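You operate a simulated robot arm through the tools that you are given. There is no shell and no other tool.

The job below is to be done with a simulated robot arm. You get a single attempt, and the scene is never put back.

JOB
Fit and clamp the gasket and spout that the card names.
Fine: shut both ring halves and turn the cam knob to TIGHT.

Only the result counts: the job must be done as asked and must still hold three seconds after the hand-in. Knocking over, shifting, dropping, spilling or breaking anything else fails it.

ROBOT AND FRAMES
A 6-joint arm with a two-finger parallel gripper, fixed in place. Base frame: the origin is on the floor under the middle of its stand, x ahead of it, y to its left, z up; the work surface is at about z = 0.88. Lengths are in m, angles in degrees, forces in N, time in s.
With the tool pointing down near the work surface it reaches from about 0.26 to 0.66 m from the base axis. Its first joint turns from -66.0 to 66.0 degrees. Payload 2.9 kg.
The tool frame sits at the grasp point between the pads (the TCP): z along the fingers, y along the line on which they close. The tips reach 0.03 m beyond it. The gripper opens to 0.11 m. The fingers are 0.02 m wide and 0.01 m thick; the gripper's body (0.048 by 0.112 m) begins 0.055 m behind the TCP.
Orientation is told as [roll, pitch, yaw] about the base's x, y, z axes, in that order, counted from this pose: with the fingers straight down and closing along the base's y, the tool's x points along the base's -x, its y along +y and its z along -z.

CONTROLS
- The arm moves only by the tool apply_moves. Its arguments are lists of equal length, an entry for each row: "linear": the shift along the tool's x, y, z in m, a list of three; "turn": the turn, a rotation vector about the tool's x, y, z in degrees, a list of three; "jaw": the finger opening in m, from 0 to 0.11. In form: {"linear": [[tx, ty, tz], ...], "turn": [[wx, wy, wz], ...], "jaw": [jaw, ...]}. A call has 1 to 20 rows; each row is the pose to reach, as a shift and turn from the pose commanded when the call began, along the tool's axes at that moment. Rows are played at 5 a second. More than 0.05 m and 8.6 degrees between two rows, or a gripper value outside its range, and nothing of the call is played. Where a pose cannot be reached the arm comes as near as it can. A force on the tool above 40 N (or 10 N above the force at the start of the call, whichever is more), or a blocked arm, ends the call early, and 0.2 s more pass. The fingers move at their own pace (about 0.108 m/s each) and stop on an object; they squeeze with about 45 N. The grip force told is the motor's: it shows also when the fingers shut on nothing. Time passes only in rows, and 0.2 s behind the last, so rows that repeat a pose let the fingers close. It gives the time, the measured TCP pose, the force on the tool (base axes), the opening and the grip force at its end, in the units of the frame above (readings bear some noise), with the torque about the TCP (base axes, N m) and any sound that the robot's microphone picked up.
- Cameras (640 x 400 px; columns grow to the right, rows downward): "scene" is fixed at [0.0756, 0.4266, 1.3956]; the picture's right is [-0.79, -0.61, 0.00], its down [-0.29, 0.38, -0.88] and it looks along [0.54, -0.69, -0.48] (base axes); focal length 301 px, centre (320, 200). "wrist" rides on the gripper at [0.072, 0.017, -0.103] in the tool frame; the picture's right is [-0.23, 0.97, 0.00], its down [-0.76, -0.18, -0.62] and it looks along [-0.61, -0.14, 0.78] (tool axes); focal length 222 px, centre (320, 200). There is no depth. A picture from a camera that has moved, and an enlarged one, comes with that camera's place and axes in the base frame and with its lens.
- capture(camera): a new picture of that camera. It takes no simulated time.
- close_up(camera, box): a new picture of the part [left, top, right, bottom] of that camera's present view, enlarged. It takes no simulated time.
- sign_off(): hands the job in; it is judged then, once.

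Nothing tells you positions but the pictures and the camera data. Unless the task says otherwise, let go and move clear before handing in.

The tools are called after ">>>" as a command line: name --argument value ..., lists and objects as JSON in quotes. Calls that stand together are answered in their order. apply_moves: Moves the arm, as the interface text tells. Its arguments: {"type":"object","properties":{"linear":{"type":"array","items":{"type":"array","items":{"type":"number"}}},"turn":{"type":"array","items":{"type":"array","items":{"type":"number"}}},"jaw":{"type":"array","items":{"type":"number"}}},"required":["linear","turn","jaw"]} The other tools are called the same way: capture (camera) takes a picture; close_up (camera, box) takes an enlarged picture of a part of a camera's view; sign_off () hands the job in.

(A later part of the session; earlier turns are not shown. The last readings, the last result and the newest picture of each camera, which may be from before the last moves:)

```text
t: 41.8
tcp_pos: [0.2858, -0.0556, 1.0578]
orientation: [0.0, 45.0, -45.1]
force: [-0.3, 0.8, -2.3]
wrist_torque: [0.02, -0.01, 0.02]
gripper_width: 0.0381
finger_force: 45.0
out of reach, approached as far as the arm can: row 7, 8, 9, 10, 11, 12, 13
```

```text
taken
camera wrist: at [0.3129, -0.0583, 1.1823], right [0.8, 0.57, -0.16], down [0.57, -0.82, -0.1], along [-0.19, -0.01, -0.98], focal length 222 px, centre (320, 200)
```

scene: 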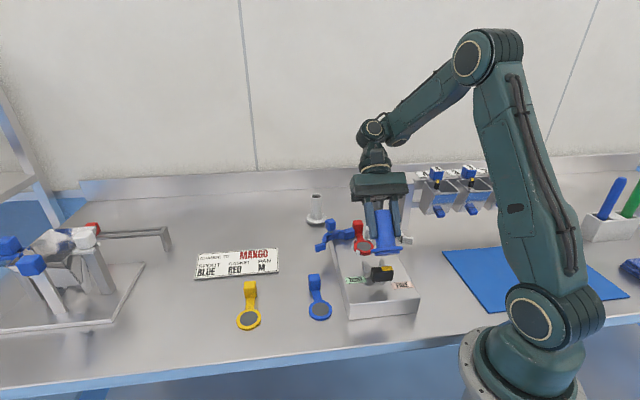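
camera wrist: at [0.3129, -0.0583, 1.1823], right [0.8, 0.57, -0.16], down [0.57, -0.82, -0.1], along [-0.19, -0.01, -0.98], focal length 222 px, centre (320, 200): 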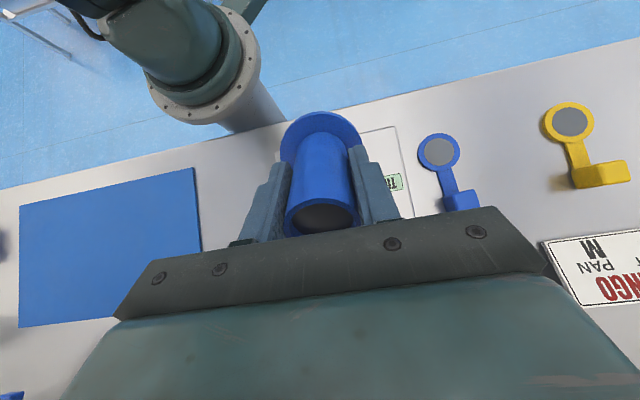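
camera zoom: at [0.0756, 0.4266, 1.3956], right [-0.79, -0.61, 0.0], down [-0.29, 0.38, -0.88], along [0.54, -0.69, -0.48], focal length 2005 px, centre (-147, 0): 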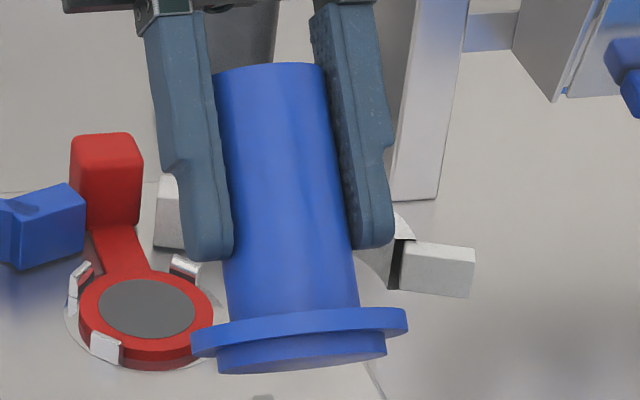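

That explains it: the spout has a spigot below the flange with a radius of about 0.025, and it fits inside the posts. The spout was in fact properly seated before. I'll undo the tilt carefully, one small step first.

>>> apply_moves --linear '[[0, 0, 0]]' --turn '[[0, -5, 0]]' --jaw '[0.03]'

>>> close_up --camera "scene" --box '[340, 190, 430, 270]'

```text
t: 42.2
tcp_pos: [0.2846, -0.056, 1.0558]
orientation: [0.0, 40.0, -45.1]
force: [0.0, 0.0, -1.4]
wrist_torque: [0.01, -0.04, -0.01]
gripper_width: 0.038
finger_force: 45.8
```

```text
5.00 times, centred on (385, 230) of scene
camera zoom: at [0.0756, 0.4266, 1.3956], right [-0.79, -0.61, 0.0], down [-0.29, 0.38, -0.88], along [0.54, -0.69, -0.48], focal length 1504 px, centre (-5, 50)
```

zoom: 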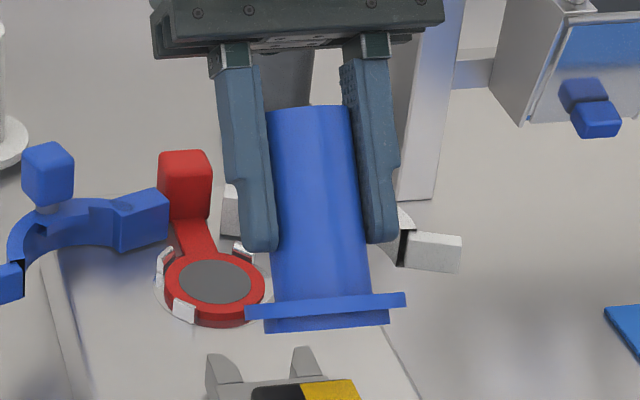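

The command reference is now the pose actually reached. I'll untilt the rest of the way while moving back above the port at a safe height.

>>> apply_moves --linear '[[-0.01, 0.0012, -0.0115], [-0.02, 0.0025, -0.023], [-0.03, 0.004, -0.0345], [-0.04, 0.005, -0.046], [-0.05, 0.0065, -0.057], [-0.0609, 0.0078, -0.0693], [-0.0609, 0.0078, -0.0693]]' --turn '[[0, -7, 0], [0, -14, 0], [0, -21, 0], [0, -28, 0], [0, -34, 0], [0, -40, 0], [0, -40, 0]]' --jaw '[0.03, 0.03, 0.03, 0.03, 0.03, 0.03, 0.03]'

>>> capture --camera "wrist"

>>> close_up --camera "wrist" --box '[240, 50, 400, 170]'

>>> close_up --camera "scene" --box '[310, 180, 420, 270]'

```text
t: 43.8
tcp_pos: [0.3541, -0.1107, 1.0656]
orientation: [0.1, -0.1, -45.0]
force: [0.8, -0.2, -2.0]
wrist_torque: [0.01, 0.02, -0.01]
gripper_width: 0.0377
finger_force: 45.1
```

```text
taken
camera wrist: at [0.3137, -0.047, 1.1695], right [0.85, 0.53, 0.0], down [0.41, -0.66, 0.62], along [0.33, -0.53, -0.78], focal length 222 px, centre (320, 200)
```

wrist: 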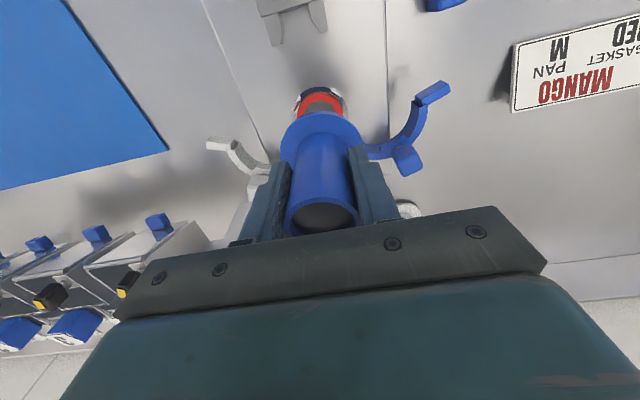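

```text
3.33 times, centred on (320, 110) of wrist
camera zoom: at [0.3137, -0.047, 1.1695], right [0.85, 0.53, 0.0], down [0.41, -0.66, 0.62], along [0.33, -0.53, -0.78], focal length 740 px, centre (320, 500)
```

zoom: 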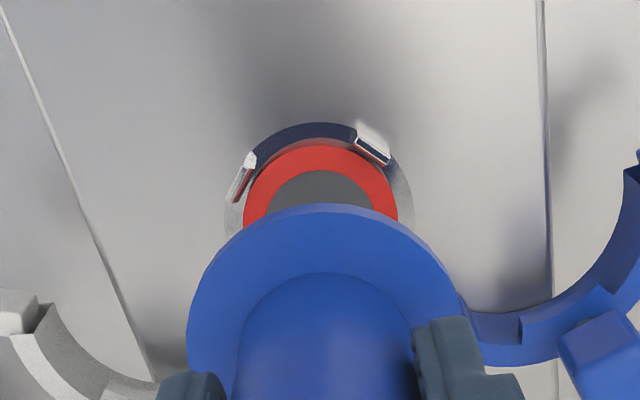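

```text
4.44 times, centred on (365, 225) of scene
camera zoom: at [0.0756, 0.4266, 1.3956], right [-0.79, -0.61, 0.0], down [-0.29, 0.38, -0.88], along [0.54, -0.69, -0.48], focal length 1337 px, centre (120, 89)
```

zoom: 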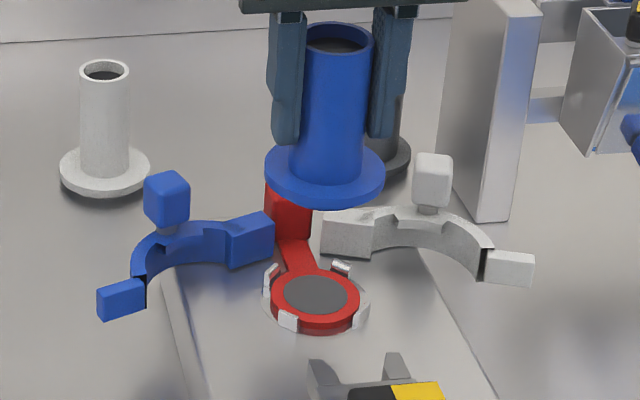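

I need to check whether the spout rotated in the grip while it was tilted. I'll take a closer look at its alignment with the fingers.

>>> close_up --camera "wrist" --box '[260, 90, 390, 240]'

>>> close_up --camera "scene" --box '[340, 175, 400, 235]'

```text
2.67 times, centred on (325, 165) of wrist
camera zoom: at [0.3137, -0.047, 1.1695], right [0.85, 0.53, 0.0], down [0.41, -0.66, 0.62], along [0.33, -0.53, -0.78], focal length 592 px, centre (307, 293)
```

zoom: 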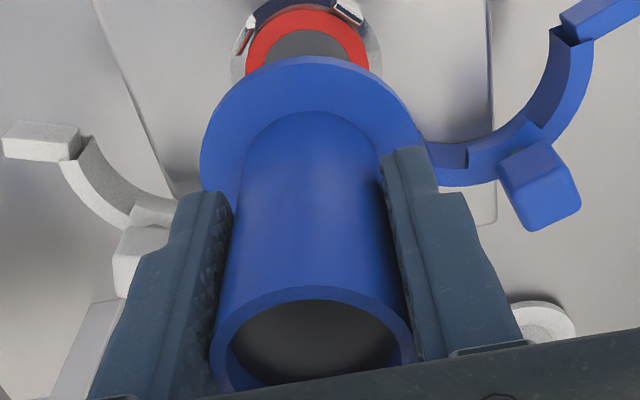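

```text
6.67 times, centred on (370, 205) of scene
camera zoom: at [0.0756, 0.4266, 1.3956], right [-0.79, -0.61, 0.0], down [-0.29, 0.38, -0.88], along [0.54, -0.69, -0.48], focal length 2005 px, centre (-13, 167)
```

zoom: 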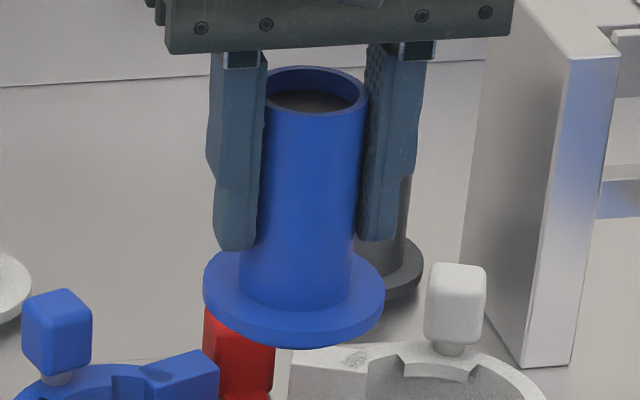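

The spout is upright in the grip, just held about 3.5 mm off-centre. The port lies 2 mm further back and 1 mm toward the white side. I'll correct and descend to just above the posts.

>>> apply_moves --linear '[[-0.0022, -0.001, 0.015], [-0.0022, -0.001, 0.03], [-0.0022, -0.001, 0.045], [-0.0022, -0.001, 0.058], [-0.0022, -0.001, 0.058]]' --turn '[[0, 0, 0], [0, 0, 0], [0, 0, 0], [0, 0, 0], [0, 0, 0]]' --jaw '[0.03, 0.03, 0.03, 0.03, 0.03]'

>>> close_up --camera "wrist" --box '[270, 80, 366, 140]'

>>> close_up --camera "scene" --box '[340, 210, 390, 255]'

```text
t: 45.0
tcp_pos: [0.3535, -0.1136, 1.0048]
orientation: [0.0, 0.0, -44.9]
force: [-0.1, 0.1, -1.7]
wrist_torque: [0.0, -0.02, -0.02]
gripper_width: 0.038
finger_force: 45.5
```

```text
6.67 times, centred on (318, 110) of wrist
camera zoom: at [0.3132, -0.0495, 1.1083], right [0.85, 0.53, 0.0], down [0.41, -0.66, 0.62], along [0.33, -0.53, -0.78], focal length 1481 px, centre (333, 800)
```

zoom: 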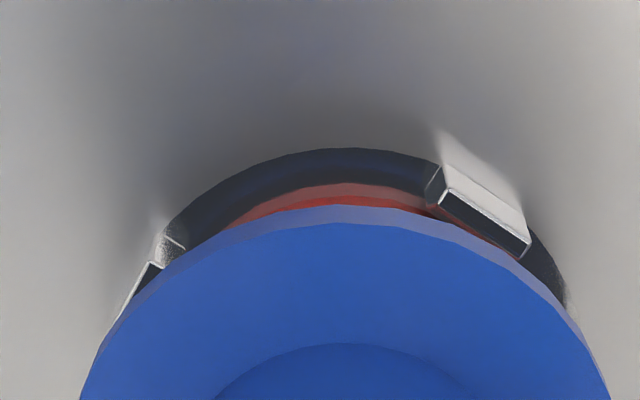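

```text
8.89 times, centred on (365, 232) of scene
camera zoom: at [0.0756, 0.4266, 1.3956], right [-0.79, -0.61, 0.0], down [-0.29, 0.38, -0.88], along [0.54, -0.69, -0.48], focal length 2674 px, centre (-80, -89)
```

zoom: 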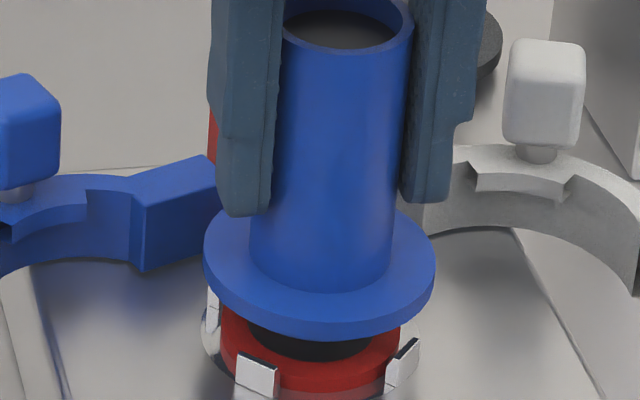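

The remaining error is under 1 mm. I'll make a small nudge and continue down slowly toward the posts.

>>> apply_moves --linear '[[0.0009, 0.0006, 0.002], [0.0009, 0.0006, 0.004], [0.0009, 0.0006, 0.006], [0.0009, 0.0006, 0.008], [0.0009, 0.0006, 0.008]]' --turn '[[0, 0, 0], [0, 0, 0], [0, 0, 0], [0, 0, 0], [0, 0, 0]]' --jaw '[0.03, 0.03, 0.03, 0.03, 0.03]'

>>> close_up --camera "wrist" --box '[270, 80, 366, 140]'

>>> close_up --camera "scene" --box '[345, 232, 385, 258]'

```text
t: 46.2
tcp_pos: [0.3545, -0.1102, 0.9984]
orientation: [-0.1, 0.1, -45.0]
force: [-0.3, 0.2, -1.5]
wrist_torque: [0.01, 0.01, 0.01]
gripper_width: 0.0381
finger_force: 44.9
```

```text
6.67 times, centred on (318, 110) of wrist
camera zoom: at [0.3145, -0.0463, 1.1013], right [0.85, 0.53, 0.0], down [0.41, -0.66, 0.62], along [0.33, -0.53, -0.78], focal length 1481 px, centre (333, 800)
```

zoom: 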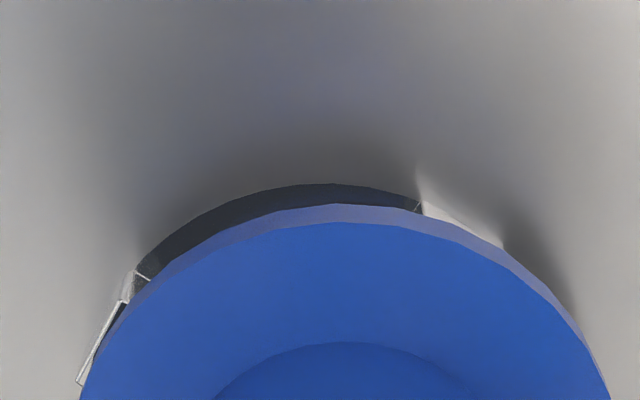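

```text
15.38 times, centred on (365, 245) of scene
camera zoom: at [0.0756, 0.4266, 1.3956], right [-0.79, -0.61, 0.0], down [-0.29, 0.38, -0.88], along [0.54, -0.69, -0.48], focal length 4627 px, centre (-372, -492)
```

zoom: 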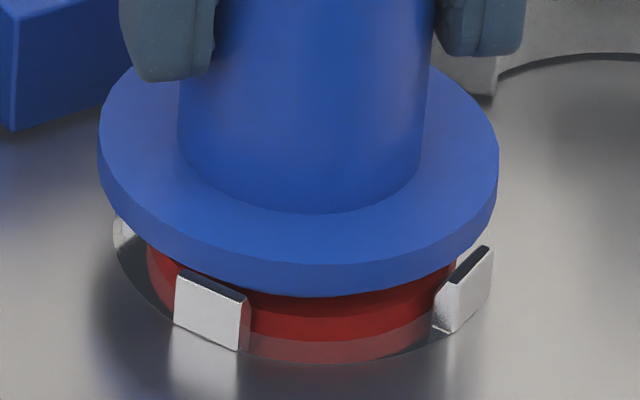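

That step overshot sideways by about 2 mm. I'll nudge it back without descending and recheck.

>>> apply_moves --linear '[[-0.0005, -0.0018, 0.0], [-0.0005, -0.0018, 0.0], [-0.0005, -0.0018, 0.0]]' --turn '[[0, 0, 0], [0, 0, 0], [0, 0, 0]]' --jaw '[0.03, 0.03, 0.03]'

>>> close_up --camera "wrist" --box '[270, 80, 366, 140]'

>>> close_up --camera "scene" --box '[345, 232, 385, 258]'

```text
t: 47.0
tcp_pos: [0.3536, -0.1125, 0.9984]
orientation: [0.0, 0.1, -45.0]
force: [-0.1, 0.1, -0.9]
wrist_torque: [0.01, 0.01, 0.03]
gripper_width: 0.0379
finger_force: 45.0
```

```text
6.67 times, centred on (318, 110) of wrist
camera zoom: at [0.3135, -0.0484, 1.1015], right [0.85, 0.53, 0.0], down [0.41, -0.66, 0.62], along [0.33, -0.53, -0.78], focal length 1481 px, centre (333, 800)
```

zoom: 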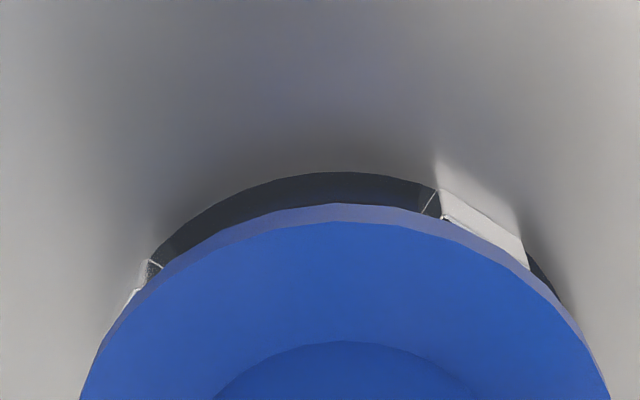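

```text
15.38 times, centred on (365, 245) of scene
camera zoom: at [0.0756, 0.4266, 1.3956], right [-0.79, -0.61, 0.0], down [-0.29, 0.38, -0.88], along [0.54, -0.69, -0.48], focal length 4627 px, centre (-372, -492)
```

zoom: 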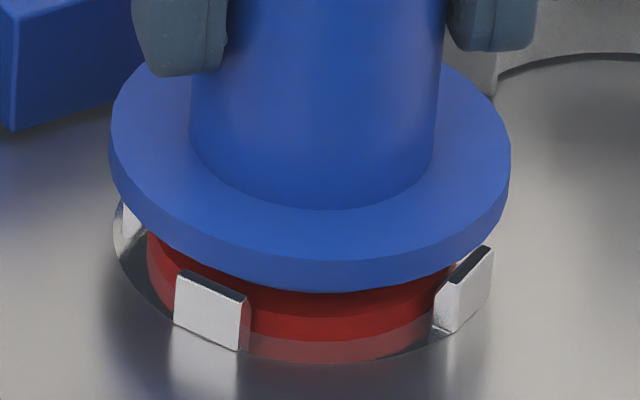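

Aligned within about 0.5 mm in both views. Descending straight down in small steps now.

>>> apply_moves --linear '[[0, 0, 0.0015], [0, 0, 0.003], [0, 0, 0.0045], [0, 0, 0.006], [0, 0, 0.007], [0, 0, 0.007]]' --turn '[[0, 0, 0], [0, 0, 0], [0, 0, 0], [0, 0, 0], [0, 0, 0], [0, 0, 0]]' --jaw '[0.03, 0.03, 0.03, 0.03, 0.03, 0.03]'

>>> close_up --camera "scene" --box '[345, 232, 385, 258]'

>>> close_up --camera "wrist" --box '[270, 80, 366, 140]'

```text
t: 48.4
tcp_pos: [0.355, -0.1128, 0.992]
orientation: [0.2, -0.1, -44.9]
force: [-1.3, 3.2, 15.4]
wrist_torque: [0.12, -0.06, -0.02]
gripper_width: 0.0379
finger_force: 45.1
```

```text
15.38 times, centred on (365, 245) of scene
camera zoom: at [0.0753, 0.4268, 1.3956], right [-0.79, -0.61, 0.0], down [-0.29, 0.38, -0.88], along [0.54, -0.69, -0.48], focal length 4627 px, centre (-372, -492)
```

zoom: 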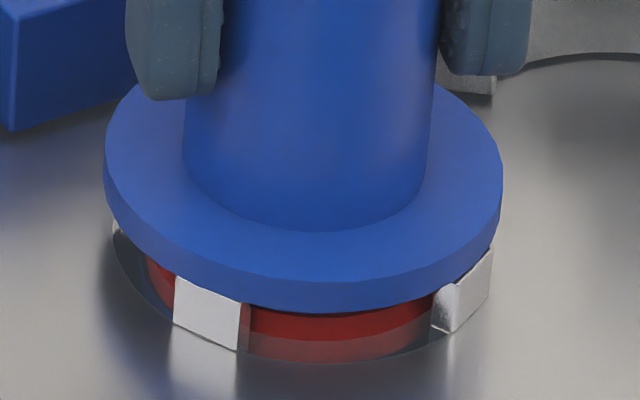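

```text
6.67 times, centred on (318, 110) of wrist
camera zoom: at [0.3139, -0.0484, 1.0964], right [0.85, 0.53, 0.0], down [0.41, -0.66, 0.62], along [0.33, -0.53, -0.78], focal length 1481 px, centre (333, 800)
```

zoom: 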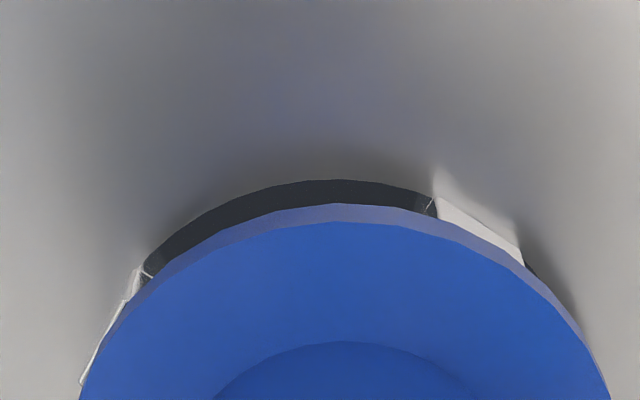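

The spigot has entered the posts but is rubbing on one, about 2 mm short and being pushed forward and left. I'll ease in that direction and press gently again.

>>> apply_moves --linear '[[0.0005, 0.0003, -0.0008], [0.001, 0.0005, -0.0008], [0.001, 0.0005, 0.0004], [0.001, 0.0005, 0.0014], [0.001, 0.0005, 0.0014]]' --turn '[[0, 0, 0], [0, 0, 0], [0, 0, 0], [0, 0, 0], [0, 0, 0]]' --jaw '[0.03, 0.03, 0.03, 0.03, 0.03]'

>>> close_up --camera "scene" --box '[345, 232, 385, 258]'

```text
t: 49.5
tcp_pos: [0.3537, -0.1127, 0.9917]
orientation: [0.1, -0.3, -45.0]
force: [-2.6, -0.5, 7.9]
wrist_torque: [-0.05, 0.27, 0.0]
gripper_width: 0.0382
finger_force: 45.2
stopped in row 5: the force on the tool passed its limit at 41 N (the readings are from after the stop); the commanded pose is now the measured one
```

```text
15.38 times, centred on (365, 245) of scene
camera zoom: at [0.0754, 0.4267, 1.3956], right [-0.79, -0.61, 0.0], down [-0.29, 0.38, -0.88], along [0.54, -0.69, -0.48], focal length 4627 px, centre (-372, -492)
```

zoom: 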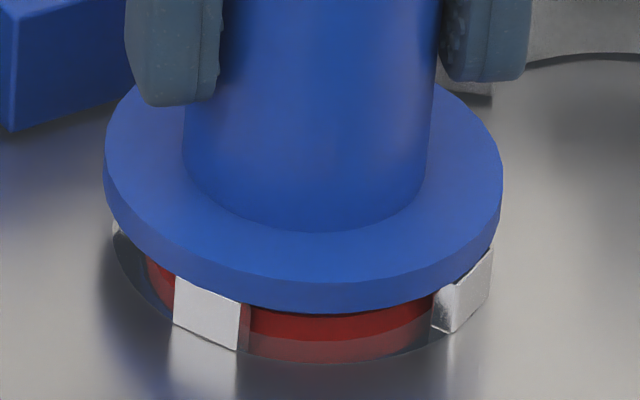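

The force limit was reached while the spout was held off-axis. Last time it self-centred and dropped into place when released, so I'll relax the pressure and let go gently again.

>>> apply_moves --linear '[[0, 0, -0.0006], [0, 0, -0.0006], [0, 0, -0.0006], [0, 0, -0.0006], [0, 0, -0.0006]]' --turn '[[0, 0, 0], [0, 0, 0], [0, 0, 0], [0, 0, 0], [0, 0, 0]]' --jaw '[0.03, 0.039, 0.041, 0.044, 0.05]'

>>> close_up --camera "scene" --box '[345, 232, 385, 258]'

>>> close_up --camera "wrist" --box '[260, 70, 390, 240]'

```text
t: 50.8
tcp_pos: [0.3537, -0.1118, 0.9927]
orientation: [0.1, -0.3, -45.1]
force: [-0.4, -0.7, 0.4]
wrist_torque: [0.04, -0.01, -0.01]
gripper_width: 0.0497
finger_force: 0.1
```

```text
15.38 times, centred on (365, 245) of scene
camera zoom: at [0.0756, 0.4266, 1.3956], right [-0.79, -0.61, 0.0], down [-0.29, 0.38, -0.88], along [0.54, -0.69, -0.48], focal length 4627 px, centre (-372, -492)
```

zoom: 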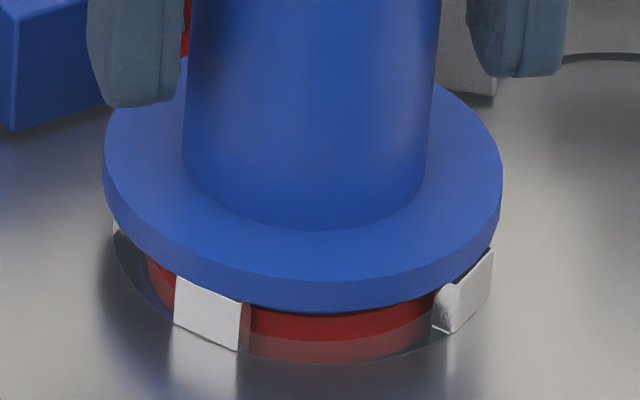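

```text
2.35 times, centred on (325, 155) of wrist
camera zoom: at [0.3136, -0.0474, 1.0958], right [0.85, 0.53, 0.0], down [0.41, -0.66, 0.63], along [0.33, -0.53, -0.78], focal length 523 px, centre (308, 306)
```

zoom: 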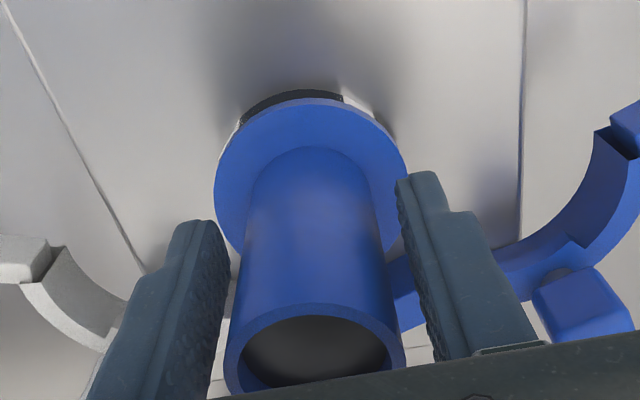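

The spout is sitting about 1.7 mm too high, offset roughly 1 mm left and back compared with its first seating. I'll regrip, lift a hair, nudge forward and right, and release again.

>>> apply_moves --linear '[[0, 0, 0], [0, 0, 0], [0, 0, 0], [0, 0, -0.001], [0.0006, -0.0003, -0.001], [0.0012, -0.0005, -0.001], [0.0012, -0.0005, 0.0]]' --turn '[[0, 0, 0], [0, 0, 0], [0, 0, 0], [0, 0, 0], [0, 0, 0], [0, 0, 0], [0, 0, 0]]' --jaw '[0.044, 0.04, 0.03, 0.03, 0.03, 0.03, 0.03]'

>>> close_up --camera "scene" --box '[345, 232, 385, 258]'

>>> close_up --camera "wrist" --box '[270, 80, 366, 140]'

```text
t: 52.4
tcp_pos: [0.3528, -0.1116, 0.9932]
orientation: [0.1, -0.3, -45.1]
force: [-1.4, -0.1, 2.8]
wrist_torque: [-0.06, 0.12, -0.01]
gripper_width: 0.0381
finger_force: 45.4
```

```text
15.38 times, centred on (365, 245) of scene
camera zoom: at [0.0755, 0.4267, 1.3956], right [-0.79, -0.61, 0.0], down [-0.29, 0.38, -0.88], along [0.54, -0.69, -0.48], focal length 4627 px, centre (-372, -492)
```

zoom: 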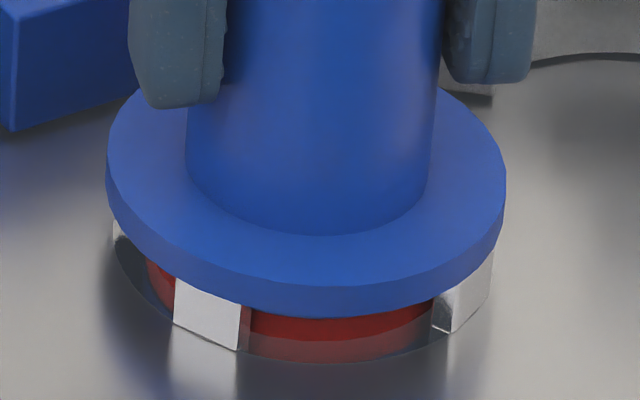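

```text
6.67 times, centred on (318, 110) of wrist
camera zoom: at [0.3124, -0.0468, 1.0959], right [0.85, 0.53, 0.0], down [0.41, -0.66, 0.63], along [0.33, -0.53, -0.78], focal length 1481 px, centre (333, 800)
```

zoom: 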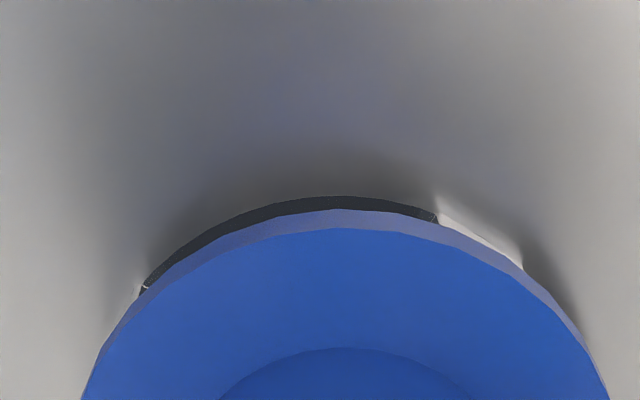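

It's moving the right way: the flange is lower and more centred. One more small nudge forward, then I'll lower again.

>>> apply_moves --linear '[[0, 0, -0.0006], [0.0006, -0.0002, -0.0006], [0.0012, -0.0004, -0.0006], [0.0012, -0.0004, 0.0004], [0.0012, -0.0004, 0.0012], [0.0012, -0.0004, 0.0012]]' --turn '[[0, 0, 0], [0, 0, 0], [0, 0, 0], [0, 0, 0], [0, 0, 0], [0, 0, 0]]' --jaw '[0.03, 0.03, 0.03, 0.03, 0.03, 0.03]'

>>> close_up --camera "scene" --box '[345, 232, 385, 258]'

>>> close_up --camera "wrist" --box '[270, 80, 366, 140]'

```text
t: 53.8
tcp_pos: [0.3512, -0.1122, 0.9923]
orientation: [0.0, -0.5, -45.2]
force: [-2.5, -4.7, 19.5]
wrist_torque: [-0.4, 0.14, -0.05]
gripper_width: 0.0382
finger_force: 45.3
```

```text
15.38 times, centred on (365, 245) of scene
camera zoom: at [0.0753, 0.4266, 1.3957], right [-0.79, -0.61, 0.0], down [-0.29, 0.38, -0.88], along [0.54, -0.69, -0.48], focal length 4627 px, centre (-372, -492)
```

zoom: 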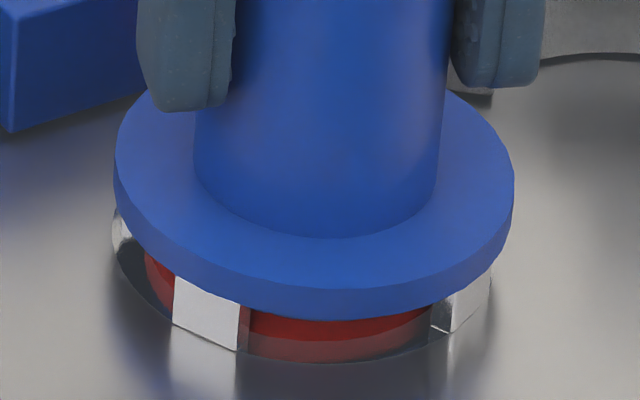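

```text
6.67 times, centred on (318, 110) of wrist
camera zoom: at [0.3108, -0.0472, 1.0953], right [0.85, 0.53, 0.0], down [0.41, -0.66, 0.63], along [0.33, -0.53, -0.78], focal length 1481 px, centre (333, 800)
```

zoom: 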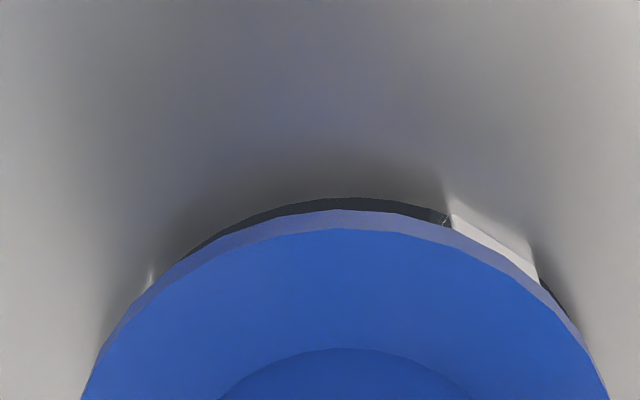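

The flange is lower still, though now about 1 mm too far right. I'll ease off, release, and see whether it drops in.

>>> apply_moves --linear '[[0, 0, -0.0008], [0, 0.0006, -0.0008], [0, 0.0006, -0.0008], [0, 0.0006, -0.0008], [0, 0.0006, -0.0008]]' --turn '[[0, 0.4, 0], [0, 0.4, 0], [0, 0.4, 0], [0, 0.4, 0], [0, 0.4, 0]]' --jaw '[0.03, 0.03, 0.039, 0.043, 0.05]'

>>> close_up --camera "scene" --box '[345, 232, 385, 258]'

>>> close_up --camera "wrist" --box '[260, 70, 390, 240]'

```text
t: 55.0
tcp_pos: [0.352, -0.1096, 0.991]
orientation: [0.1, 0.0, -45.1]
force: [0.2, -0.4, -0.1]
wrist_torque: [0.0, -0.01, 0.01]
gripper_width: 0.05
finger_force: 0.0
```

```text
15.38 times, centred on (365, 245) of scene
camera zoom: at [0.0756, 0.4266, 1.3956], right [-0.79, -0.61, 0.0], down [-0.29, 0.38, -0.88], along [0.54, -0.69, -0.48], focal length 4627 px, centre (-372, -492)
```

zoom: 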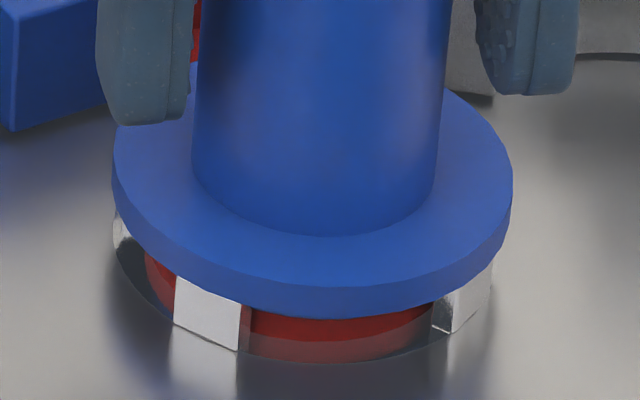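

```text
2.35 times, centred on (325, 155) of wrist
camera zoom: at [0.3116, -0.0466, 1.0949], right [0.85, 0.53, 0.0], down [0.41, -0.67, 0.62], along [0.33, -0.53, -0.78], focal length 523 px, centre (308, 306)
```

zoom: 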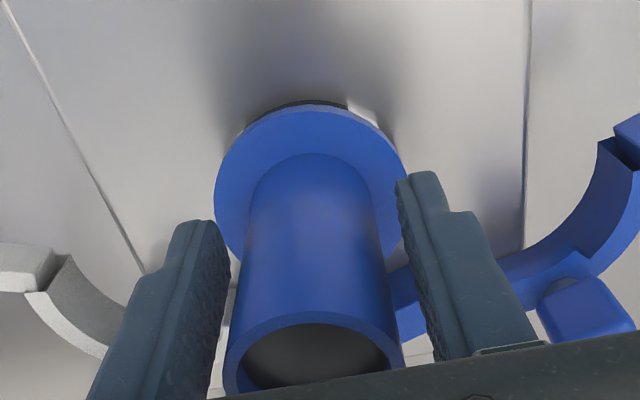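

The spout is nearly in but may still be resting on a chamfer. I'll press straight down on its rim with both fingertips, without gripping, so that it can centre itself.

>>> apply_moves --linear '[[0, 0.001, -0.02], [0, 0.001, -0.05], [0, 0.001, -0.075], [0, 0.001, -0.075], [0, 0.001, -0.075], [0, 0.001, -0.068], [0, 0.001, -0.062]]' --turn '[[0, 0, 0], [0, 0, 0], [0, 0, 0], [0, 0, 0], [0, 0, 0], [0, 0, 0], [0, 0, 0]]' --jaw '[0.05, 0.05, 0.05, 0.04, 0.03, 0.03, 0.03]'

>>> close_up --camera "scene" --box '[325, 175, 405, 260]'

>>> close_up --camera "wrist" --box '[240, 70, 400, 230]'

```text
t: 56.5
tcp_pos: [0.3525, -0.1099, 1.055]
orientation: [0.2, 0.0, -45.1]
force: [-0.5, -1.1, -0.4]
wrist_torque: [0.02, -0.01, 0.02]
gripper_width: 0.0301
finger_force: 0.1
```

```text
4.71 times, centred on (365, 218) of scene
camera zoom: at [0.0756, 0.4266, 1.3956], right [-0.79, -0.61, 0.0], down [-0.29, 0.38, -0.88], along [0.54, -0.69, -0.48], focal length 1415 px, centre (108, 118)
```

zoom: 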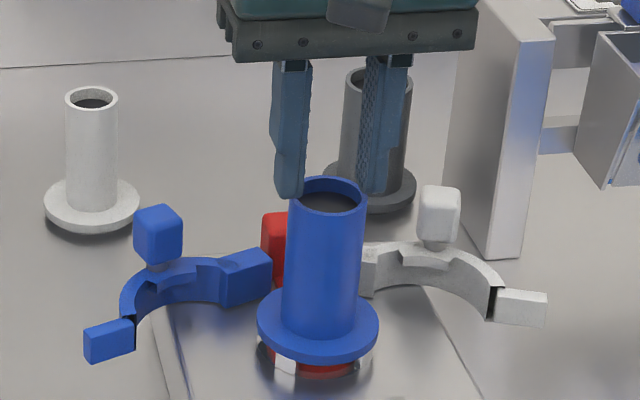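

```text
2.50 times, centred on (320, 150) of wrist
camera zoom: at [0.3132, -0.0455, 1.1583], right [0.85, 0.53, 0.0], down [0.41, -0.67, 0.62], along [0.33, -0.53, -0.78], focal length 555 px, centre (320, 325)
```

zoom: 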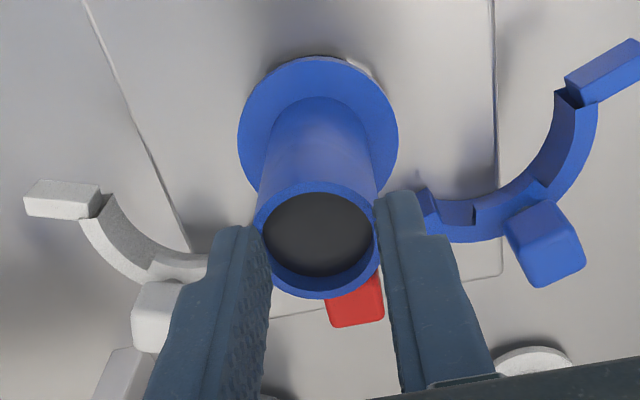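

My fingers are about 6 mm forward of the spout's axis. I'll recentre over the rim, then press down gently.

>>> apply_moves --linear '[[-0.003, -0.001, -0.003], [-0.0062, -0.002, -0.003], [-0.0062, -0.002, -0.003]]' --turn '[[0, 0, 0], [0, 0, 0], [0, 0, 0]]' --jaw '[0.03, 0.03, 0.03]'

>>> close_up --camera "wrist" --box '[240, 70, 400, 230]'

>>> close_up --camera "scene" --box '[345, 185, 400, 260]'

```text
t: 57.4
tcp_pos: [0.355, -0.1161, 1.0571]
orientation: [0.1, 0.0, -45.0]
force: [0.3, -0.1, -0.2]
wrist_torque: [0.01, -0.03, 0.02]
gripper_width: 0.0298
finger_force: 0.1
```

```text
2.50 times, centred on (320, 150) of wrist
camera zoom: at [0.3156, -0.0517, 1.1612], right [0.85, 0.53, 0.0], down [0.41, -0.67, 0.62], along [0.33, -0.53, -0.78], focal length 555 px, centre (320, 325)
```

zoom: 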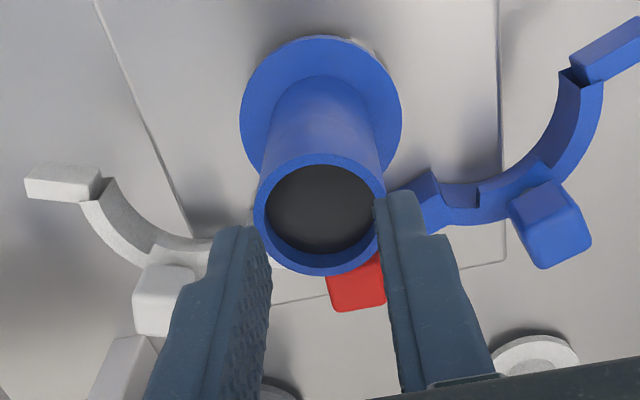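

```text
5.33 times, centred on (372, 222) of scene
camera zoom: at [0.0756, 0.4266, 1.3956], right [-0.79, -0.61, 0.0], down [-0.29, 0.38, -0.88], along [0.54, -0.69, -0.48], focal length 1604 px, centre (40, 80)
```

zoom: 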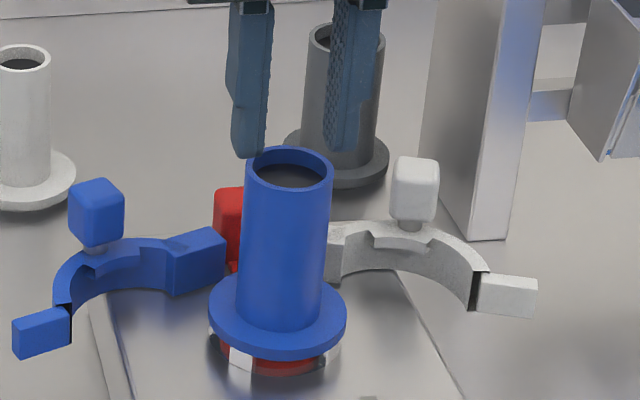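

Centred over the rim. Now I'll lower the fingertips onto it and press lightly.

>>> apply_moves --linear '[[0, 0, 0.005], [0, 0, 0.008], [0, 0, 0.0095], [0, 0, 0.0105], [0, 0, 0.0115]]' --turn '[[0, 0, 0], [0, 0, 0], [0, 0, 0], [0, 0, 0], [0, 0, 0]]' --jaw '[0.03, 0.03, 0.03, 0.03, 0.03]'

>>> close_up --camera "scene" --box '[345, 232, 385, 258]'

```text
t: 58.5
tcp_pos: [0.3571, -0.1158, 1.0476]
orientation: [0.2, -0.2, -45.0]
force: [-1.3, 4.3, 30.4]
wrist_torque: [0.13, 0.15, 0.0]
gripper_width: 0.0301
finger_force: 0.6
```

```text
15.38 times, centred on (365, 245) of scene
camera zoom: at [0.0752, 0.4269, 1.3956], right [-0.79, -0.61, 0.0], down [-0.29, 0.38, -0.88], along [0.54, -0.69, -0.48], focal length 4627 px, centre (-372, -492)
```

zoom: 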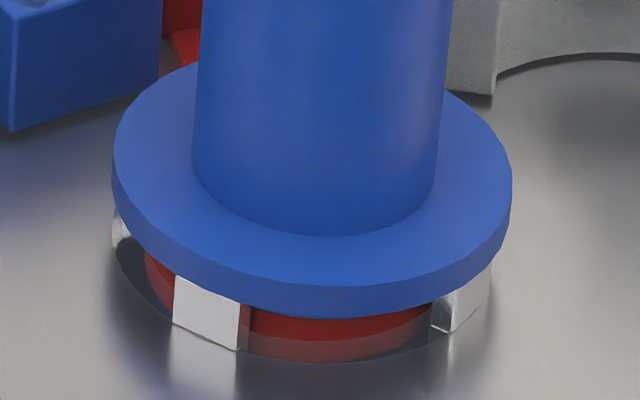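

With 30 N on the rim it doesn't move, so the spout is solidly seated on the gasket and centred to within about half a millimetre. Next is the ring. I'll rise, close the fingers as a pusher, and go behind the blue half's handle.

>>> apply_moves --linear '[[0, 0, -0.01], [0, 0, -0.03], [-0.01, 0.015, -0.05], [-0.035, 0.04, -0.05], [-0.06, 0.065, -0.05], [-0.08, 0.09, -0.05], [-0.085, 0.097, -0.04], [-0.085, 0.097, -0.03]]' --turn '[[0, 0, 0], [0, 0, 0], [0, 0, 0], [0, 0, 0], [0, 0, 0], [0, 0, 0], [0, 0, 0], [0, 0, 0]]' --jaw '[0.03, 0.03, 0.015, 0.0, 0.0, 0.0, 0.0, 0.0]'

>>> capture --camera "wrist"

>>> close_up --camera "scene" --box '[305, 175, 425, 275]'

```text
t: 60.4
tcp_pos: [0.4873, -0.1073, 1.0737]
orientation: [0.1, 0.2, -45.1]
force: [0.2, -0.5, 0.0]
wrist_torque: [0.04, 0.01, -0.02]
gripper_width: 0.0
finger_force: 38.0
```

```text
taken
camera wrist: at [0.4468, -0.0432, 1.1778], right [0.85, 0.53, 0.0], down [0.41, -0.67, 0.62], along [0.33, -0.53, -0.78], focal length 222 px, centre (320, 200)
```

wrist: 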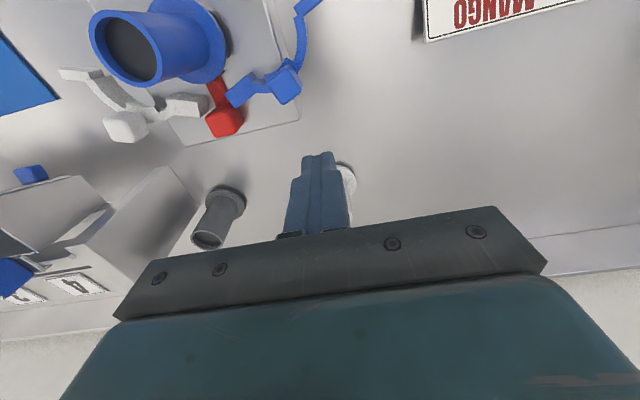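

```text
4.00 times, centred on (365, 225) of scene
camera zoom: at [0.0756, 0.4266, 1.3956], right [-0.79, -0.61, 0.0], down [-0.29, 0.38, -0.88], along [0.54, -0.69, -0.48], focal length 1203 px, centre (140, 100)
```

zoom: 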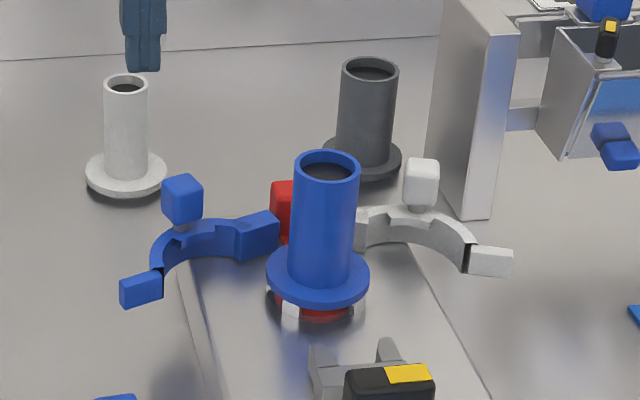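

The spout stands well. I'll measure the blue handle precisely from this view.

>>> close_up --camera "wrist" --box '[200, 10, 340, 130]'

```text
3.33 times, centred on (270, 70) of wrist
camera zoom: at [0.4468, -0.0432, 1.1778], right [0.85, 0.53, 0.0], down [0.41, -0.67, 0.62], along [0.33, -0.53, -0.78], focal length 740 px, centre (487, 633)
```

zoom: 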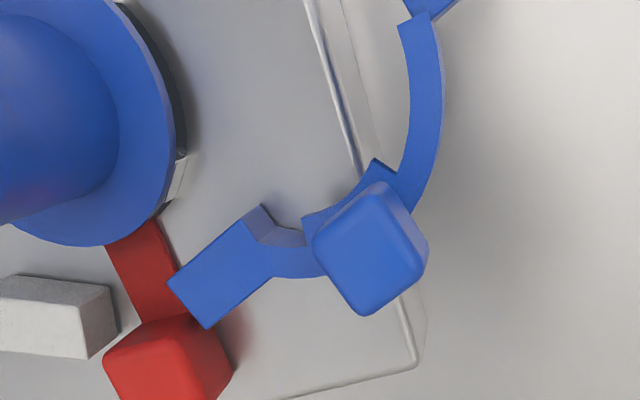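

Blue handle: about 0.021 square, centre near (b 0.045, l 0.079) in fixture coordinates, needing roughly a 68° swing. I'll lower the closed fingertips behind it, level with the cube.

>>> apply_moves --linear '[[0.0, 0.004, 0.015], [0.0, 0.004, 0.035], [0.0, 0.004, 0.055], [0.0, 0.004, 0.07], [0.0, 0.004, 0.08], [0.0, 0.004, 0.08]]' --turn '[[0, 0, 0], [0, 0, 0], [0, 0, 0], [0, 0, 0], [0, 0, 0], [0, 0, 0]]' --jaw '[0.0, 0.0, 0.0, 0.0, 0.0, 0.0]'

>>> close_up --camera "wrist" --box '[180, 30, 380, 200]'

>>> close_up --camera "scene" --box '[300, 180, 400, 265]'

```text
t: 61.8
tcp_pos: [0.4885, -0.1063, 0.9949]
orientation: [0.0, 0.1, -45.1]
force: [-0.1, 0.1, -0.3]
wrist_torque: [0.0, -0.01, 0.02]
gripper_width: 0.0
finger_force: 37.7
```

```text
2.35 times, centred on (280, 115) of wrist
camera zoom: at [0.4482, -0.0419, 1.0996], right [0.85, 0.53, 0.0], down [0.41, -0.67, 0.62], along [0.33, -0.53, -0.78], focal length 523 px, centre (414, 400)
```

zoom: 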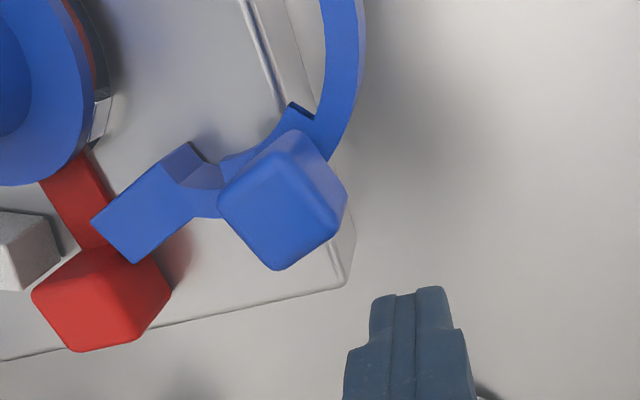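

```text
4.71 times, centred on (350, 222) of scene
camera zoom: at [0.0756, 0.4266, 1.3956], right [-0.79, -0.61, 0.0], down [-0.29, 0.38, -0.88], along [0.54, -0.69, -0.48], focal length 1415 px, centre (179, 94)
```

zoom: 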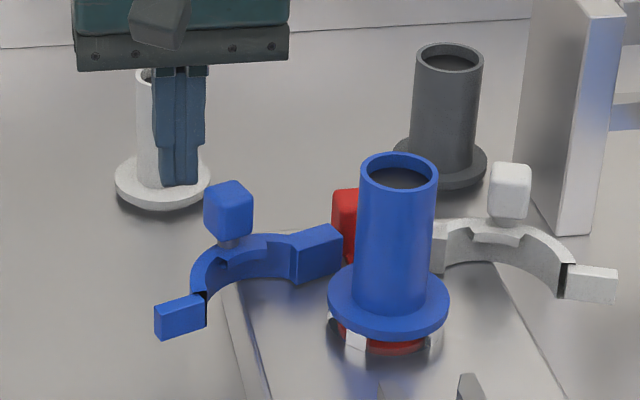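

I'm behind the blue handle with the tips level with the cube. I'll push the first part of the arc slowly and check.

>>> apply_moves --linear '[[0.01, -0.003, 0.001], [0.018, -0.006, 0.001], [0.022, -0.0072, 0.001], [0.026, -0.0072, 0.001], [0.031, -0.0071, 0.001], [0.036, -0.0078, 0.001], [0.041, -0.0087, 0.001], [0.046, -0.0103, 0.001], [0.0504, -0.012, 0.001]]' --turn '[[0, 0, 0], [0, 0, 0], [0, 0, 0], [0, 0, 0], [0, 0, 0], [0, 0, 0], [0, 0, 0], [0, 0, 0], [0, 0, 0]]' --jaw '[0.0, 0.0, 0.0, 0.0, 0.0, 0.0, 0.0, 0.0, 0.0]'

>>> close_up --camera "wrist" --box '[180, 30, 380, 200]'

>>> close_up --camera "scene" --box '[300, 180, 400, 265]'

```text
t: 63.8
tcp_pos: [0.4431, -0.0769, 0.9943]
orientation: [0.1, 0.1, -45.0]
force: [-0.9, 1.1, -0.4]
wrist_torque: [0.03, 0.01, -0.01]
gripper_width: 0.0
finger_force: 38.2
```

```text
2.35 times, centred on (280, 115) of wrist
camera zoom: at [0.403, -0.013, 1.0974], right [0.85, 0.53, 0.0], down [0.41, -0.67, 0.62], along [0.33, -0.53, -0.78], focal length 523 px, centre (414, 400)
```

zoom: 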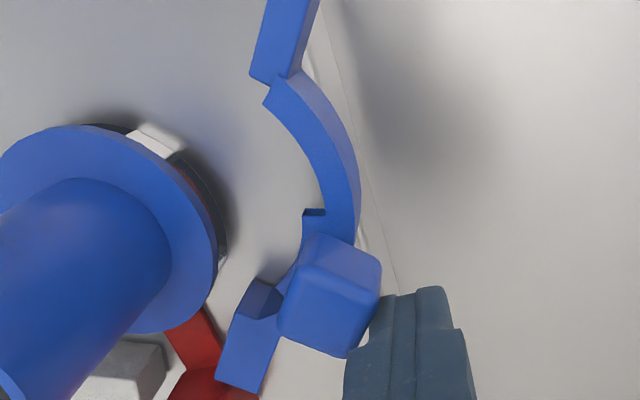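

```text
4.71 times, centred on (350, 222) of scene
camera zoom: at [0.0756, 0.4266, 1.3956], right [-0.79, -0.61, 0.0], down [-0.29, 0.38, -0.88], along [0.54, -0.69, -0.48], focal length 1415 px, centre (179, 94)
```

zoom: 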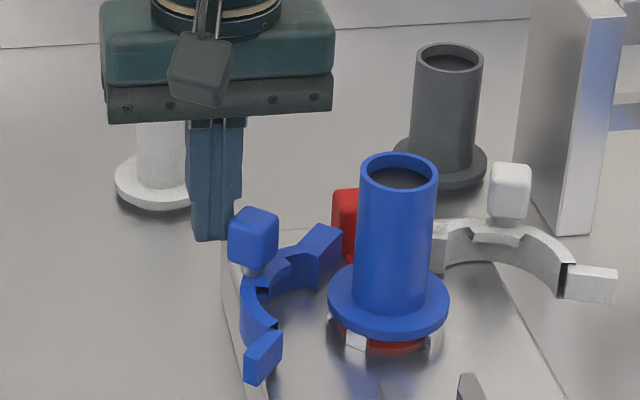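

The blue half swings freely, with almost no force. Continuing along the arc.

>>> apply_moves --linear '[[0.0035, -0.0026, 0.0], [0.0067, -0.0053, 0.0], [0.0106, -0.0085, 0.0], [0.0145, -0.0117, 0.0], [0.018, -0.0155, 0.0], [0.0211, -0.0193, 0.0], [0.0225, -0.0215, 0.0]]' --turn '[[0, 0, 0], [0, 0, 0], [0, 0, 0], [0, 0, 0], [0, 0, 0], [0, 0, 0], [0, 0, 0]]' --jaw '[0.0, 0.0, 0.0, 0.0, 0.0, 0.0, 0.0]'

>>> close_up --camera "wrist" --box '[180, 30, 380, 200]'

>>> close_up --camera "scene" --box '[310, 190, 410, 275]'

```text
t: 65.3
tcp_pos: [0.4122, -0.0757, 0.9931]
orientation: [0.1, 0.0, -45.1]
force: [-0.2, 0.9, 0.2]
wrist_torque: [0.0, 0.0, 0.02]
gripper_width: 0.0
finger_force: 37.5
```

```text
2.35 times, centred on (280, 115) of wrist
camera zoom: at [0.3725, -0.0127, 1.0976], right [0.85, 0.53, 0.0], down [0.41, -0.67, 0.62], along [0.33, -0.53, -0.78], focal length 523 px, centre (414, 400)
```

zoom: 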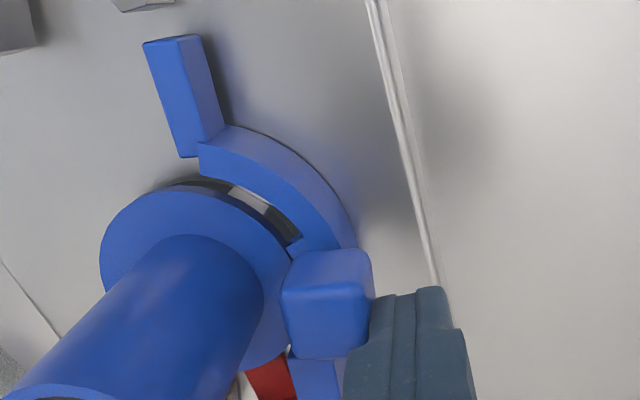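

```text
4.71 times, centred on (360, 232) of scene
camera zoom: at [0.0756, 0.4266, 1.3956], right [-0.79, -0.61, 0.0], down [-0.29, 0.38, -0.88], along [0.54, -0.69, -0.48], focal length 1415 px, centre (132, 47)
```

zoom: 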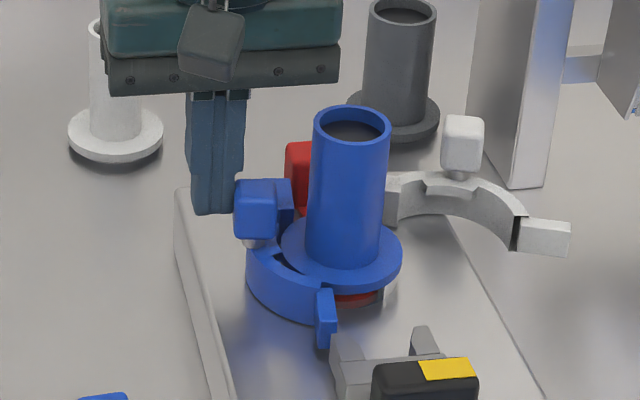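

The blue half is nearly closed around the flange. I'll push the last few millimetres slowly and watch for resistance.

>>> apply_moves --linear '[[0.002, -0.002, 0.0], [0.003, -0.0035, 0.0], [0.0035, -0.0047, 0.0], [0.0035, -0.0058, 0.0]]' --turn '[[0, 0, 0], [0, 0, 0], [0, 0, 0], [0, 0, 0]]' --jaw '[0.0, 0.0, 0.0, 0.0]'

>>> close_up --camera "wrist" --box '[180, 30, 380, 200]'

>>> close_up --camera "scene" --box '[310, 190, 410, 275]'

```text
t: 66.3
tcp_pos: [0.4062, -0.0788, 0.9936]
orientation: [0.1, 0.1, -45.2]
force: [0.1, -0.2, -0.1]
wrist_torque: [-0.02, 0.03, -0.02]
gripper_width: 0.0
finger_force: 38.0
```

```text
2.35 times, centred on (280, 115) of wrist
camera zoom: at [0.3657, -0.015, 1.0972], right [0.85, 0.53, 0.0], down [0.41, -0.67, 0.62], along [0.33, -0.53, -0.78], focal length 523 px, centre (414, 400)
```

zoom: 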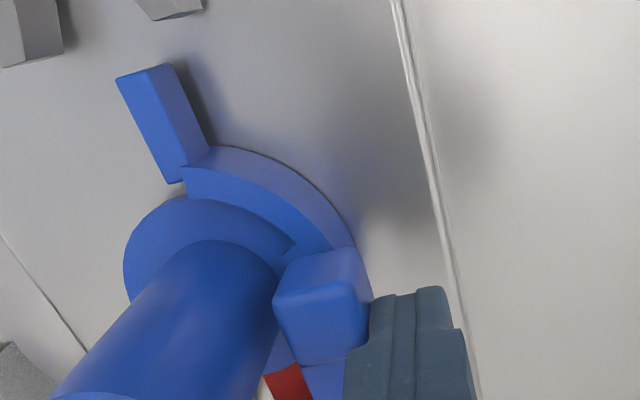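

```text
4.71 times, centred on (360, 232) of scene
camera zoom: at [0.0756, 0.4266, 1.3956], right [-0.79, -0.61, 0.0], down [-0.29, 0.38, -0.88], along [0.54, -0.69, -0.48], focal length 1415 px, centre (132, 47)
```

zoom: 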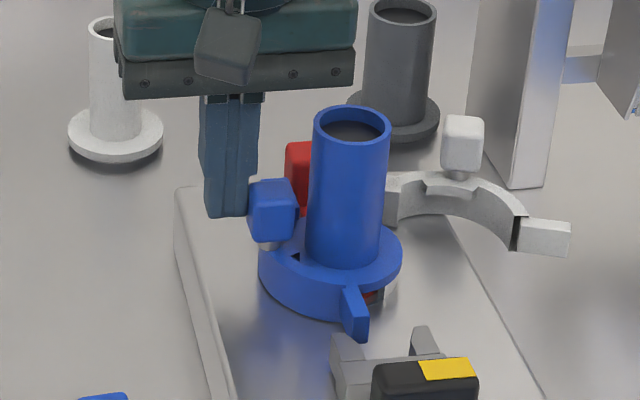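

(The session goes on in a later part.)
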